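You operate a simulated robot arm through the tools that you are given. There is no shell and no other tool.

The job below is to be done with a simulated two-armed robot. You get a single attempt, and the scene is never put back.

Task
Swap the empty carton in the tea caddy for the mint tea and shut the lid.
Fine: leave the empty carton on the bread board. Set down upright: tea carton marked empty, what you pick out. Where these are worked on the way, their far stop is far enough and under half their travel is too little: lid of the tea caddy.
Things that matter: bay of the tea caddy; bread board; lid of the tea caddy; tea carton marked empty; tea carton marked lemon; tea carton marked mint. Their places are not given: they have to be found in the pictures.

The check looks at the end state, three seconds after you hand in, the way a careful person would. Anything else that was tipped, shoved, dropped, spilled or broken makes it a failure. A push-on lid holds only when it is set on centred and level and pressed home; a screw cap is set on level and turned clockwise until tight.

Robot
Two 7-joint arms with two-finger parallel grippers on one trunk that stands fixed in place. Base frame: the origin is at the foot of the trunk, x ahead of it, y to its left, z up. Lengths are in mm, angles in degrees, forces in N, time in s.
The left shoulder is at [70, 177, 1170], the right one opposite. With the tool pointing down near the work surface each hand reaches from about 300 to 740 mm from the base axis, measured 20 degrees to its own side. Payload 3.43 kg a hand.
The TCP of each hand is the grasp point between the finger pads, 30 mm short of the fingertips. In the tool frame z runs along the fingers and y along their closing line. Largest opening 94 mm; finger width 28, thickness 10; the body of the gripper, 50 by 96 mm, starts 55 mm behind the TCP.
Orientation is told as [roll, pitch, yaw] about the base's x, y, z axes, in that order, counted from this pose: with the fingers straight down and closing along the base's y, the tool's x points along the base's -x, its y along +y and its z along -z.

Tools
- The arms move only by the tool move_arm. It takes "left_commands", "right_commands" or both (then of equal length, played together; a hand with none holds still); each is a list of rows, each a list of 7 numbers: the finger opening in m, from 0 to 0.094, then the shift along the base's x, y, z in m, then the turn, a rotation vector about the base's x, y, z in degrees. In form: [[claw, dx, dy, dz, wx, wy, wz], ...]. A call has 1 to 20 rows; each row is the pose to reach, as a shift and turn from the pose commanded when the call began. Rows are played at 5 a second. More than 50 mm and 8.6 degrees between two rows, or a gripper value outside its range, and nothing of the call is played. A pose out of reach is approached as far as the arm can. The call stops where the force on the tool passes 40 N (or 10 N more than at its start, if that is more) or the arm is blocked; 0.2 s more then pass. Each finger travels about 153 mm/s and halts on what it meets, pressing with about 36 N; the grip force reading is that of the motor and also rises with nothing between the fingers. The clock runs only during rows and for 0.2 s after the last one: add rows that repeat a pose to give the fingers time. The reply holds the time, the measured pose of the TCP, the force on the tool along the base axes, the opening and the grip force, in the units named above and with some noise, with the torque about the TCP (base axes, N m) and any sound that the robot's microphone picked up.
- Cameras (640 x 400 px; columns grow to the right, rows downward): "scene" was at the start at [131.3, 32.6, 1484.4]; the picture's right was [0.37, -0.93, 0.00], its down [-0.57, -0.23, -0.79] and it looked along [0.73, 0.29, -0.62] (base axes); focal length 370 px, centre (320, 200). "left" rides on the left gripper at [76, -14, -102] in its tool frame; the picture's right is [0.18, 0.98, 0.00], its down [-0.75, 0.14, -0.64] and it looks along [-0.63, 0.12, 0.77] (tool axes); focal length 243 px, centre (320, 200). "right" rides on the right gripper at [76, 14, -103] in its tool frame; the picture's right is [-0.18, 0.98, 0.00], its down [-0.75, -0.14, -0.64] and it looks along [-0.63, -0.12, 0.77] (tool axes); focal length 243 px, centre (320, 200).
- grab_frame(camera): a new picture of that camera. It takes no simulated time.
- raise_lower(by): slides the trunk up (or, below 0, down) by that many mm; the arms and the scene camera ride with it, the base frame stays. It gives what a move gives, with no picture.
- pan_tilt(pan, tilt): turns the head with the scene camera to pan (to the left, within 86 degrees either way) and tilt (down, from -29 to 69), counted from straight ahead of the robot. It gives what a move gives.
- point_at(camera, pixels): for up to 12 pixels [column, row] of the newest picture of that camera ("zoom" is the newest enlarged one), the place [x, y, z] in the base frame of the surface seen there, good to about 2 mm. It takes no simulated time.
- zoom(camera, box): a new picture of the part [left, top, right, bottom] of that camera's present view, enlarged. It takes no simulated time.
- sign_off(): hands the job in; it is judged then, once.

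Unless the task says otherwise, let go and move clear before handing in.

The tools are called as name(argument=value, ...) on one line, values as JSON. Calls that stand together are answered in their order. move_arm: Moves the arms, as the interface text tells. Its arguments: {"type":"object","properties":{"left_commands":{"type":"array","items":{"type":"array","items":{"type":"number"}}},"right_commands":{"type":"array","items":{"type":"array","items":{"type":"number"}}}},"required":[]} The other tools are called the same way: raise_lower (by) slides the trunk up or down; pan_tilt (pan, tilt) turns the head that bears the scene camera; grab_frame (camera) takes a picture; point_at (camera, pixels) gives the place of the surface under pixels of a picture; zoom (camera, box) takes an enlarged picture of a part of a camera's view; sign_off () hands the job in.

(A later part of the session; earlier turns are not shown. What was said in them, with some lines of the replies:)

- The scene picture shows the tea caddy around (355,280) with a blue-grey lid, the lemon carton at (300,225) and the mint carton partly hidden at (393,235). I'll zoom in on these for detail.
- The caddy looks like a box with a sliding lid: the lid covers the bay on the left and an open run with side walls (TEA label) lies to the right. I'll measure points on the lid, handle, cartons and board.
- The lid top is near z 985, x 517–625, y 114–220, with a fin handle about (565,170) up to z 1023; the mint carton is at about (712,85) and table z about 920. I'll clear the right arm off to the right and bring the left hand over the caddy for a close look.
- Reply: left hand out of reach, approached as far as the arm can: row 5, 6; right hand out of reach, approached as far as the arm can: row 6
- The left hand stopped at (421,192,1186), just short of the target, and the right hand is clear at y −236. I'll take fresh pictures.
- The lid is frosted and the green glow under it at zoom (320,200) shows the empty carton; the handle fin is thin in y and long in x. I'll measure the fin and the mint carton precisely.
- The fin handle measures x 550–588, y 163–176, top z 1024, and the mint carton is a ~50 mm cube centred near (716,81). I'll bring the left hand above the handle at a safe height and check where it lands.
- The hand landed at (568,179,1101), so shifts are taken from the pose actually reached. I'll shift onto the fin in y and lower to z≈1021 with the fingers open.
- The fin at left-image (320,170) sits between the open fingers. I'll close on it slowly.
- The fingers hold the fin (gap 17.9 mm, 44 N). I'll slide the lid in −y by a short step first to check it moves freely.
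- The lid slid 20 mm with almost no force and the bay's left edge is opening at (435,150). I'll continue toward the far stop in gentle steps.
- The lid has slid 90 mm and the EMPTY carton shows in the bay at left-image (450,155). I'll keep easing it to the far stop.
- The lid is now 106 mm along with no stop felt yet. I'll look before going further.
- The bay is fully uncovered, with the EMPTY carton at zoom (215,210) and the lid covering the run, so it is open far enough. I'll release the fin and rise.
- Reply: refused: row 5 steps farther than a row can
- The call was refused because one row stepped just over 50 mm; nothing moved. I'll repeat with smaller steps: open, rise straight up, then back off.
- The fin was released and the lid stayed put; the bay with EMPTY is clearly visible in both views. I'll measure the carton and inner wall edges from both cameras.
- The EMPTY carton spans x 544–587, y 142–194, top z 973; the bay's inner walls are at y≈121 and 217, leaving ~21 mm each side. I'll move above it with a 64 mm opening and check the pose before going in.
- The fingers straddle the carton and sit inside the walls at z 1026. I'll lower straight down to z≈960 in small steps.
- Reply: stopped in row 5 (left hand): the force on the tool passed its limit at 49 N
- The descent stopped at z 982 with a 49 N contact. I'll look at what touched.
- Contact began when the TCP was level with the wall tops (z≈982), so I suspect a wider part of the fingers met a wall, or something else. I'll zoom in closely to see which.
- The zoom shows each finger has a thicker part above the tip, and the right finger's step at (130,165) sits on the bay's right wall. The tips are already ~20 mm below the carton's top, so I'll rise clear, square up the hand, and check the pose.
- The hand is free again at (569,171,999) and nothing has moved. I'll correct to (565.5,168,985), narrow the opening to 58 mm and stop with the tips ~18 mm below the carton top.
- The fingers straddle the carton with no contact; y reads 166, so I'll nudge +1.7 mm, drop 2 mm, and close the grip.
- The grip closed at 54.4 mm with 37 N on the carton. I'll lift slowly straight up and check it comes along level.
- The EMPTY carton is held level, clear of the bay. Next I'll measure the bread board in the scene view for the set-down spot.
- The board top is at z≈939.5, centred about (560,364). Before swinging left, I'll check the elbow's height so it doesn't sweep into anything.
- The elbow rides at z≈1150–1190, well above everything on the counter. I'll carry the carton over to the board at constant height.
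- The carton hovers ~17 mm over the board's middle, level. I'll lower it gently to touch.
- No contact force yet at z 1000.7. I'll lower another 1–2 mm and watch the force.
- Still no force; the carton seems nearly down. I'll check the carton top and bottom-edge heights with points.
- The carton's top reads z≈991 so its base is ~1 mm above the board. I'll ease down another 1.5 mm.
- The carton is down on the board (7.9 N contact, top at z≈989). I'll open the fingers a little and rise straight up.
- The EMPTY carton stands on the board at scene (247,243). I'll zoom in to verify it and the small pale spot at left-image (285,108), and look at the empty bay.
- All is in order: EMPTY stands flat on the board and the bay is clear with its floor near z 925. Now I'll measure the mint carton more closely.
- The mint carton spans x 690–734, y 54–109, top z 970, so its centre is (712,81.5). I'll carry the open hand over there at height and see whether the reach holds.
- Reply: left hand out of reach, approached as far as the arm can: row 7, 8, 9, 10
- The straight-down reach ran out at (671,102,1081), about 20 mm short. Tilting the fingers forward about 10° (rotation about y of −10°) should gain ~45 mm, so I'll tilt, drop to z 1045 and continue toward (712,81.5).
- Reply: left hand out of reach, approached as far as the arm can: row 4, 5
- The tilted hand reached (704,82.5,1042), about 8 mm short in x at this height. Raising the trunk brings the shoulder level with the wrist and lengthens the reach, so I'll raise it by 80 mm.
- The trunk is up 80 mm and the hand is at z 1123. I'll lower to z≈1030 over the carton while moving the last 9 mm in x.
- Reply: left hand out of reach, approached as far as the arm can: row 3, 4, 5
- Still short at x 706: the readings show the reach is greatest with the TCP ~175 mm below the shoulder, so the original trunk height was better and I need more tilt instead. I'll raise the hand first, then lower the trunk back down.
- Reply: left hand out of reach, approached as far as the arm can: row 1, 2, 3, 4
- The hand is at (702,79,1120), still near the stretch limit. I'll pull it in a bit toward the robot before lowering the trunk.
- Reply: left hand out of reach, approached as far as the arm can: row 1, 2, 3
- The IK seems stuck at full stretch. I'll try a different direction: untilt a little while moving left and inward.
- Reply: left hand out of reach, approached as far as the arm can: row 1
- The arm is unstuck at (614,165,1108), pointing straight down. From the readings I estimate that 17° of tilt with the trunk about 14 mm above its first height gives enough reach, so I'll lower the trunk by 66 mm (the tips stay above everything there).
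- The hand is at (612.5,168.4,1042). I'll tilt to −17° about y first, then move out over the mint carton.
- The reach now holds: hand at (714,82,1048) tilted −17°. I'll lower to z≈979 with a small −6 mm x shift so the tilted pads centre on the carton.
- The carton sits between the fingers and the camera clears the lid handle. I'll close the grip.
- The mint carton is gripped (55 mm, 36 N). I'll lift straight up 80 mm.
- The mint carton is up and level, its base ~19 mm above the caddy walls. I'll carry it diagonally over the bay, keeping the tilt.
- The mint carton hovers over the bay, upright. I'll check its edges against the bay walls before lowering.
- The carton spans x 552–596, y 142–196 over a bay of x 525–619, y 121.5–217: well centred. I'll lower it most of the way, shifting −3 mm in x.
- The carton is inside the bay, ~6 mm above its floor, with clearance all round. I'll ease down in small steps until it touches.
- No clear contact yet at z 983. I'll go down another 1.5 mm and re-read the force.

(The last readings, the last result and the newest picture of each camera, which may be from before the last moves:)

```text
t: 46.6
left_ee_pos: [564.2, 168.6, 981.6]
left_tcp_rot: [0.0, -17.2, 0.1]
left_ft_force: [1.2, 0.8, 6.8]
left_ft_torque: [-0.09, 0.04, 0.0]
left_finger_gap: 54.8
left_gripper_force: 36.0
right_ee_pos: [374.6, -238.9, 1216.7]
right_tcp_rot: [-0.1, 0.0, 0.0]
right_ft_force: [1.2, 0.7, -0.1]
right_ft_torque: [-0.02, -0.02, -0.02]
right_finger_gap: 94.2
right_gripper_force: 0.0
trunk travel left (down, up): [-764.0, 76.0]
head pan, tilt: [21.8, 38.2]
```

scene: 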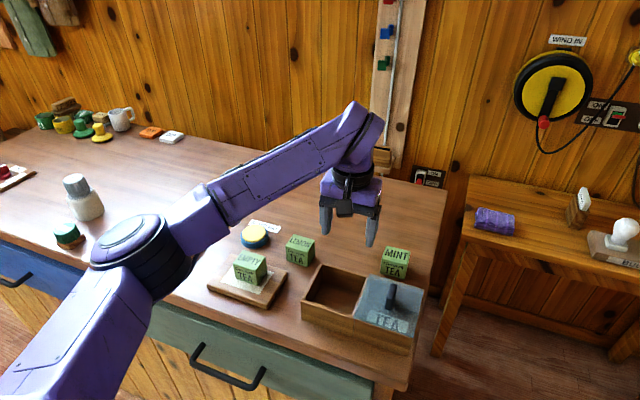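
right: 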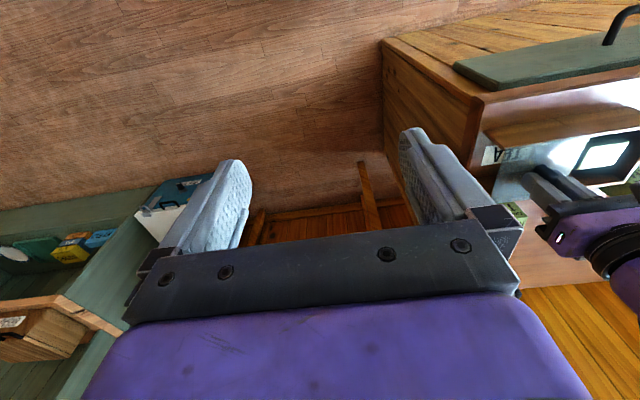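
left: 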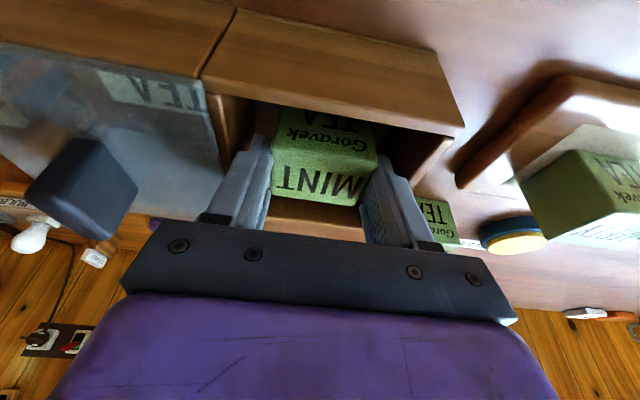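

The mint carton is resting on the bay floor (6.8 N). I'll open the fingers only slightly (60 mm) to stay off the walls, then rise straight up.

move_arm(left_commands=[[0.057, 0, 0, 0.001, 0, 0, 0], [0.06, 0, 0, 0.001, 0, 0, 0], [0.06, 0, 0, 0.001, 0, 0, 0], [0.06, 0, 0, 0.01, 0, 0, 0], [0.06, 0, 0, 0.025, 0, 0, 0], [0.06, 0, 0, 0.05, 0, 0, 0], [0.06, 0, 0, 0.085, 0, 0, 0], [0.06, 0, 0, 0.11, 0, 0, 0], [0.06, 0, 0, 0.11, 0, 0, 0]])

grab_frame(camera="left")

grab_frame(camera="scene")

```text
t: 48.6
left_ee_pos: [565.3, 169.9, 1092.8]
left_tcp_rot: [0.1, -17.0, 0.1]
left_ft_force: [0.0, -0.2, 0.4]
left_ft_torque: [-0.01, 0.0, -0.04]
left_finger_gap: 60.0
left_gripper_force: 0.1
right_ee_pos: [375.6, -238.7, 1216.9]
right_tcp_rot: [0.0, -0.1, 0.0]
right_ft_force: [0.4, 0.4, 0.3]
right_ft_torque: [-0.03, -0.02, -0.01]
right_finger_gap: 94.0
right_gripper_force: 0.1
trunk travel left (down, up): [-764.0, 76.0]
head pan, tilt: [21.8, 38.2]
```

```text
taken
```

left: 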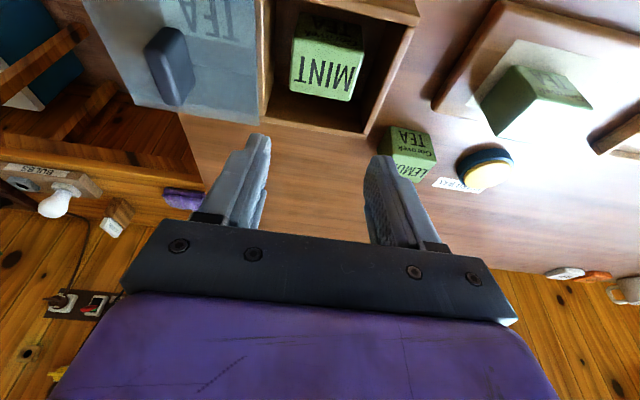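

```text
taken
```

scene: 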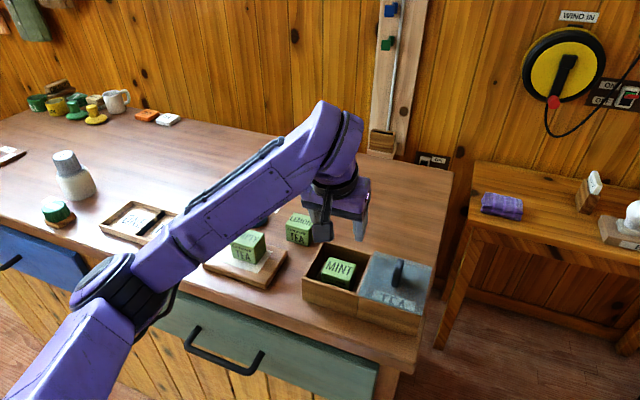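

Mint sits upright in the bay with MINT on top at left-image (325,70), and the lid handle is where I left it. I'll straighten the hand and move above the handle.

move_arm(left_commands=[[0.06, 0, -0.02, 0, 0, 6, 0], [0.06, 0.002, -0.045, 0, 0, 12, 0], [0.06, 0.004, -0.075, 0, 0, 17, 0], [0.06, 0.004, -0.105, 0, 0, 17, 0], [0.06, 0.004, -0.105, 0, 0, 17, 0]])

grab_frame(camera="left")

zoom(camera="scene", box=[280, 210, 456, 320])

point_at(camera="zoom", pixels=[[430, 200], [450, 170], [415, 255], [300, 300], [350, 150], [550, 205], [515, 375], [215, 190], [180, 215], [265, 215]])

```text
t: 49.8
left_ee_pos: [567.6, 65.4, 1090.2]
left_tcp_rot: [0.0, -0.1, 0.0]
left_ft_force: [0.3, -0.4, -0.4]
left_ft_torque: [0.0, 0.0, 0.0]
left_finger_gap: 59.8
left_gripper_force: 0.2
right_ee_pos: [375.1, -238.0, 1216.0]
right_tcp_rot: [0.0, -0.1, -0.1]
right_ft_force: [-0.1, 0.3, 0.5]
right_ft_torque: [-0.01, -0.02, 0.0]
right_finger_gap: 93.9
right_gripper_force: 0.1
trunk travel left (down, up): [-764.0, 76.0]
head pan, tilt: [21.8, 38.2]
```

```text
taken
```

left: 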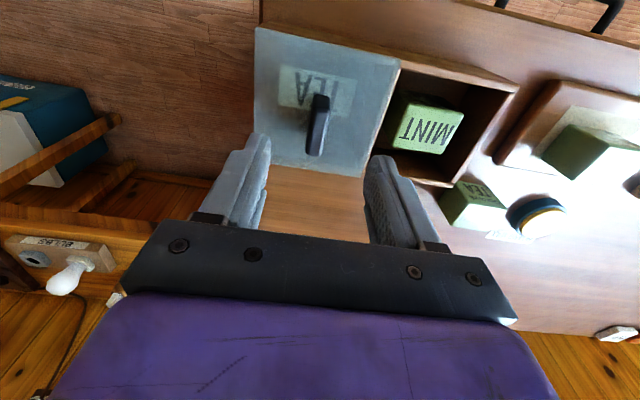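

```text
3.64 times, centred on (368, 265) of scene
```

zoom: 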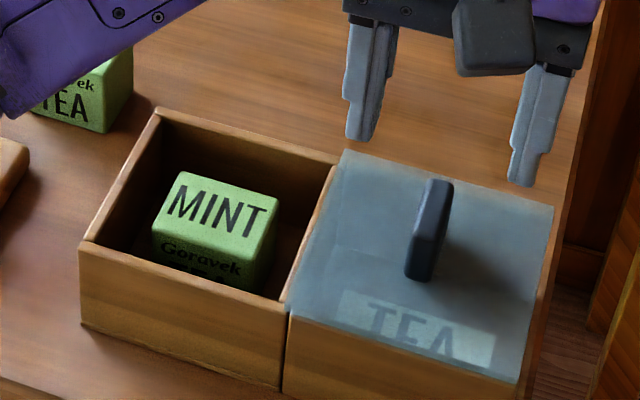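

```text
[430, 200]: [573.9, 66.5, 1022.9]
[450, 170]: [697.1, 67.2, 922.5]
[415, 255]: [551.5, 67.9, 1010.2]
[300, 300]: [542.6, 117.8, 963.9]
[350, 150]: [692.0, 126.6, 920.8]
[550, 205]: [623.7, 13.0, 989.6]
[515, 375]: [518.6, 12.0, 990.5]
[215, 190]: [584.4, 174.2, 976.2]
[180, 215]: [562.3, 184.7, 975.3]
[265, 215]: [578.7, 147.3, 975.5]
```

The open lid, fin at (570,65), and the mint carton all look right. I'll lower around the fin to z≈1021 and grip it.

move_arm(left_commands=[[0.06, 0.002, -0.0005, -0.025, 0, 0, 0], [0.06, 0.002, -0.0005, -0.05, 0, 0, 0], [0.06, 0.002, -0.0005, -0.062, 0, 0, 0], [0.06, 0.002, -0.0005, -0.069, 0, 0, 0], [0.035, 0.002, -0.0005, -0.069, 0, 0, 0], [0.008, 0.002, -0.0005, -0.069, 0, 0, 0], [0.008, 0.002, -0.0005, -0.069, 0, 0, 0], [0.008, 0.002, -0.0005, -0.069, 0, 0, 0]])

grab_frame(camera="left")

```text
t: 51.6
left_ee_pos: [570.9, 63.9, 1022.4]
left_tcp_rot: [0.1, -0.1, 0.0]
left_ft_force: [-0.2, -0.8, -2.5]
left_ft_torque: [0.01, -0.43, -0.03]
left_finger_gap: 18.1
left_gripper_force: 45.1
right_ee_pos: [375.8, -239.1, 1214.9]
right_tcp_rot: [0.0, 0.0, -0.1]
right_ft_force: [0.1, 0.4, 0.2]
right_ft_torque: [-0.02, 0.01, 0.0]
right_finger_gap: 94.2
right_gripper_force: 0.1
trunk travel left (down, up): [-764.0, 76.0]
head pan, tilt: [21.8, 38.2]
```

```text
taken
```

left: 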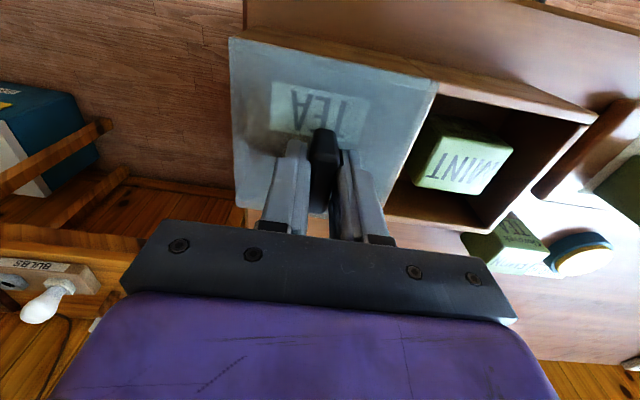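

The fin is held (18.1 mm, 45 N). I'll slide the lid back in +y by 90 mm in 10 mm steps.

move_arm(left_commands=[[0.008, 0, 0.005, 0, 0, 0, 0], [0.008, 0, 0.015, 0, 0, 0, 0], [0.008, 0, 0.025, 0, 0, 0, 0], [0.008, 0, 0.035, 0, 0, 0, 0], [0.008, 0, 0.045, 0, 0, 0, 0], [0.008, 0, 0.055, 0, 0, 0, 0], [0.008, 0, 0.065, 0, 0, 0, 0], [0.008, 0, 0.075, 0, 0, 0, 0], [0.008, 0, 0.085, 0, 0, 0, 0], [0.008, 0, 0.095, 0, 0, 0, 0]])

grab_frame(camera="left")

zoom(camera="scene", box=[280, 210, 456, 320])

```text
t: 53.8
left_ee_pos: [570.5, 160.3, 1021.6]
left_tcp_rot: [0.0, 0.0, 0.0]
left_ft_force: [-0.5, -0.8, -2.5]
left_ft_torque: [-0.01, 0.89, -0.01]
left_finger_gap: 17.6
left_gripper_force: 44.6
right_ee_pos: [377.7, -239.4, 1215.1]
right_tcp_rot: [0.0, 0.2, -0.1]
right_ft_force: [-0.4, -0.2, -0.9]
right_ft_torque: [-0.04, 0.02, 0.01]
right_finger_gap: 94.1
right_gripper_force: 0.1
trunk travel left (down, up): [-764.0, 76.0]
head pan, tilt: [21.8, 38.2]
```

```text
taken
```

left: 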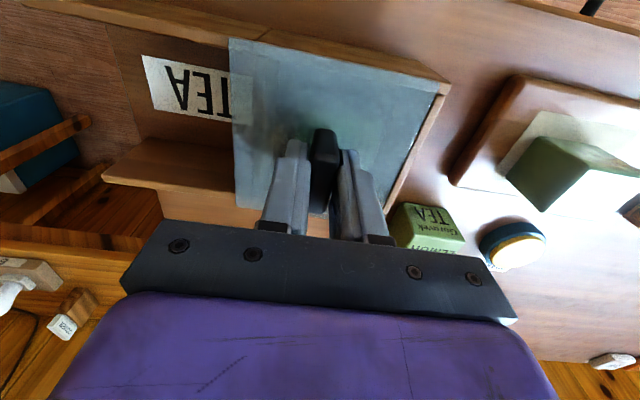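

```text
3.64 times, centred on (368, 265) of scene
```

zoom: 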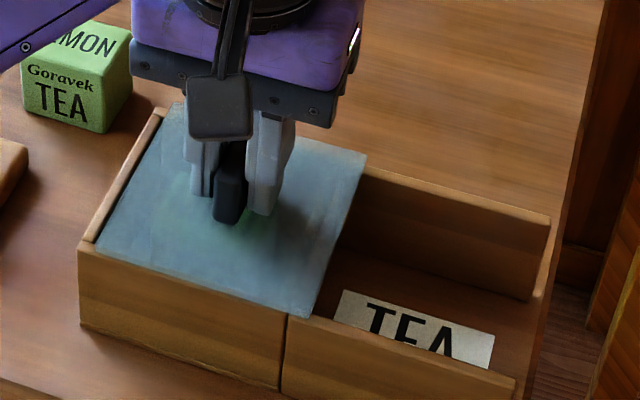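

The lid is ~10 mm from fully closed (strip of wall at zoom (130,175) still showing). I'll push on in 2 mm steps until it meets the stop.

move_arm(left_commands=[[0.008, 0, 0.002, 0, 0, 0, 0], [0.008, 0, 0.004, 0, 0, 0, 0], [0.008, 0, 0.006, 0, 0, 0, 0], [0.008, 0, 0.008, 0, 0, 0, 0], [0.008, 0, 0.01, 0, 0, 0, 0], [0.008, 0, 0.011, 0, 0, 0, 0], [0.008, 0, 0.012, 0, 0, 0, 0], [0.008, 0, 0.012, 0, 0, 0, 0]])

grab_frame(camera="left")

zoom(camera="scene", box=[280, 210, 456, 320])

```text
t: 55.6
left_ee_pos: [570.6, 170.0, 1020.8]
left_tcp_rot: [0.1, -0.1, -0.1]
left_ft_force: [7.4, -2.8, 0.7]
left_ft_torque: [0.01, -0.5, 0.03]
left_finger_gap: 18.0
left_gripper_force: 44.8
right_ee_pos: [376.8, -240.3, 1215.5]
right_tcp_rot: [0.1, 0.2, -0.1]
right_ft_force: [-0.1, -0.4, -0.4]
right_ft_torque: [0.02, 0.0, -0.02]
right_finger_gap: 93.5
right_gripper_force: 0.0
trunk travel left (down, up): [-764.0, 76.0]
head pan, tilt: [21.8, 38.2]
```

```text
taken
```

left: 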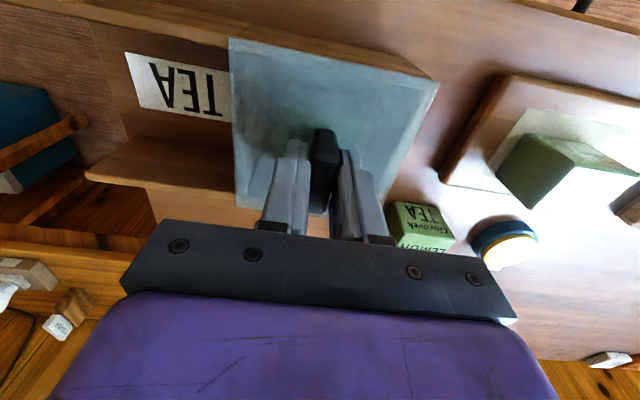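

```text
3.64 times, centred on (368, 265) of scene
```

zoom: 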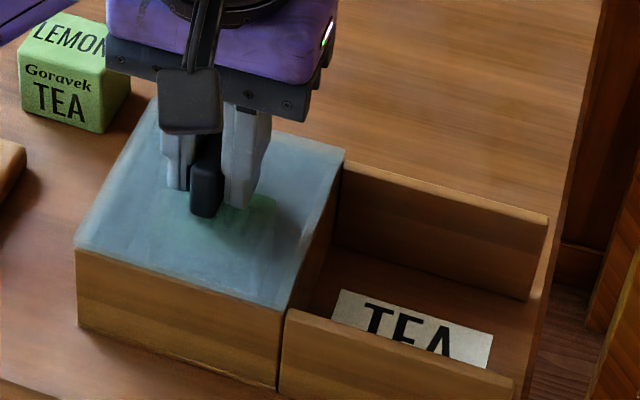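

The lid now covers the bay, with TCP y 170.0 (it was 170.5 when first closed) and −2.8 N back in y. I'll push a few mm more to confirm it is at the stop.

move_arm(left_commands=[[0.008, 0, 0.001, 0, 0, 0, 0], [0.008, 0, 0.002, 0, 0, 0, 0], [0.008, 0, 0.003, 0, 0, 0, 0], [0.008, 0, 0.003, 0, 0, 0, 0]])

```text
t: 56.6
left_ee_pos: [569.9, 170.7, 1021.3]
left_tcp_rot: [0.2, 0.1, -0.2]
left_ft_force: [6.8, -19.7, -3.4]
left_ft_torque: [-0.06, -0.74, -0.05]
left_finger_gap: 18.1
left_gripper_force: 44.8
right_ee_pos: [377.0, -243.0, 1214.1]
right_tcp_rot: [0.2, 0.1, -0.1]
right_ft_force: [0.1, -0.1, 0.5]
right_ft_torque: [0.0, -0.02, -0.01]
right_finger_gap: 93.9
right_gripper_force: 0.1
trunk travel left (down, up): [-764.0, 76.0]
head pan, tilt: [21.8, 38.2]
```

The stop is firm (−19.7 N with no travel). I'll relax the push by 3 mm of command, open the fingers and rise clear.

move_arm(left_commands=[[0.008, 0, -0.0025, 0, 0, 0, 0], [0.008, 0, -0.0025, 0, 0, 0, 0], [0.03, 0, -0.0025, 0, 0, 0, 0], [0.06, 0, -0.0025, 0, 0, 0, 0], [0.07, 0, -0.0025, 0, 0, 0, 0], [0.07, 0, -0.0025, 0.02, 0, 0, 0], [0.07, 0, -0.0025, 0.05, 0, 0, 0], [0.07, 0, -0.0025, 0.09, 0, 0, 0], [0.07, 0, -0.0025, 0.12, 0, 0, 0], [0.07, 0, -0.0025, 0.12, 0, 0, 0]])

grab_frame(camera="left")

zoom(camera="scene", box=[190, 200, 450, 362])

```text
t: 58.8
left_ee_pos: [568.8, 170.7, 1142.2]
left_tcp_rot: [-0.1, 0.0, -0.1]
left_ft_force: [0.3, 0.3, 1.0]
left_ft_torque: [-0.01, -0.01, 0.04]
left_finger_gap: 69.9
left_gripper_force: 0.0
right_ee_pos: [376.3, -239.3, 1216.0]
right_tcp_rot: [0.0, 0.1, -0.1]
right_ft_force: [0.6, 0.9, -0.1]
right_ft_torque: [0.0, -0.01, 0.04]
right_finger_gap: 94.0
right_gripper_force: 0.0
trunk travel left (down, up): [-764.0, 76.0]
head pan, tilt: [21.8, 38.2]
```

```text
taken
```

left: 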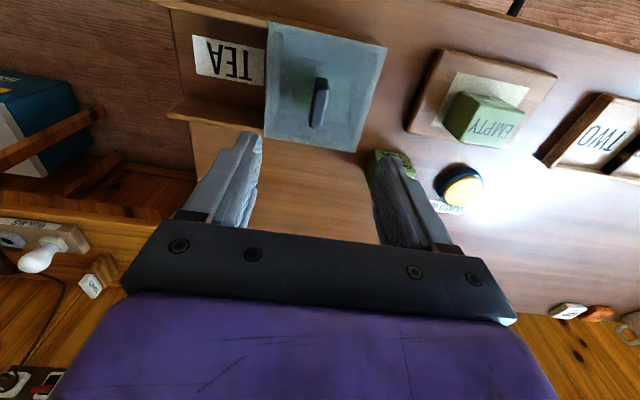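

```text
2.46 times, centred on (320, 281) of scene
```

zoom: 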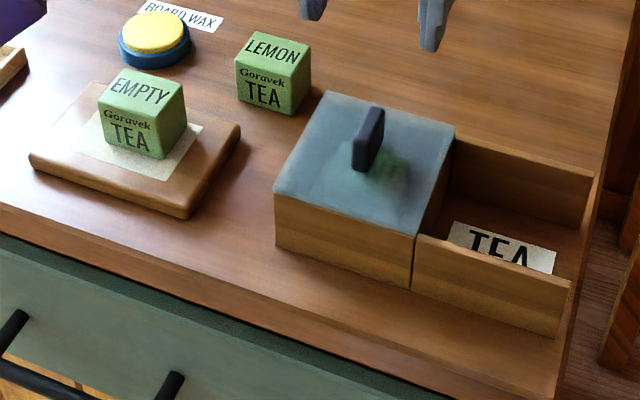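

The lid is closed with mint glowing under it, EMPTY stands on the board, and lemon looks untouched. I'll verify positions numerically before signing off.

point_at(camera="zoom", pixels=[[328, 95], [276, 188], [415, 232], [372, 115], [240, 60], [308, 48], [238, 128], [186, 212], [130, 100], [105, 90], [182, 90], [412, 285]])

grab_frame(camera="scene")

```text
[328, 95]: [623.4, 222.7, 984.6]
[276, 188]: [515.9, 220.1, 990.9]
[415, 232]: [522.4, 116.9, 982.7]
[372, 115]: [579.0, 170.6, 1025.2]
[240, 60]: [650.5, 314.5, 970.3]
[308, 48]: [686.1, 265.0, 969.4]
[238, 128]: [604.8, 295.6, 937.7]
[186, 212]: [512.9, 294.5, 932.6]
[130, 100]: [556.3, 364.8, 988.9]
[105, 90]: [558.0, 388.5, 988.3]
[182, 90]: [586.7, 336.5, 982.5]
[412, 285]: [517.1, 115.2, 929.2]
```

```text
taken
```

scene: 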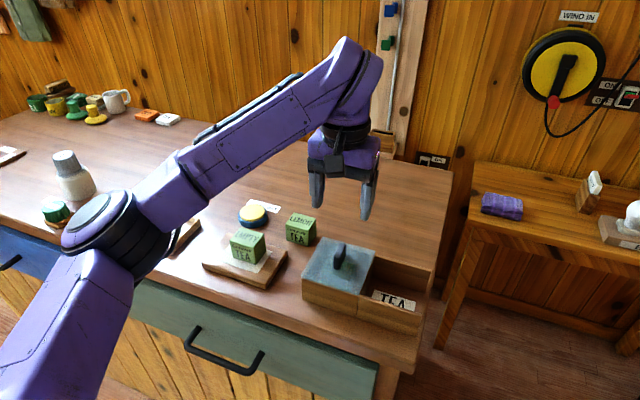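

The lid edges read y 116–222, the same as at the start within the reading error. EMPTY stands on the board with its top at z≈989, and lemon and the board have not moved. Both hands are open and clear, so I'm handing in.

sign_off()

```text
The job is handed in.
```

The swap is done and handed in. The mint tea stands upright in the tea caddy's bay, and the lid is slid shut against its stop.

- **Empty carton:** it stands upright near the middle of the bread board.
- **Lid:** I slid it 106 mm open, enough to clear the whole bay. I didn't feel the far stop, so it may have opened slightly short of it. When I shut it, it stopped firmly and its edges measured within a few millimetres of where they started.
- **One bump on the way:** reaching in for the empty carton, the left gripper pressed on the bay's side wall with about 49 N. The move stopped, and nothing shifted that I could see.
- **Everything else:** the lemon carton and the bread board measured the same as at the start, to within a few millimetres. The trunk ended 14 mm higher than it began, and both hands are open and clear.
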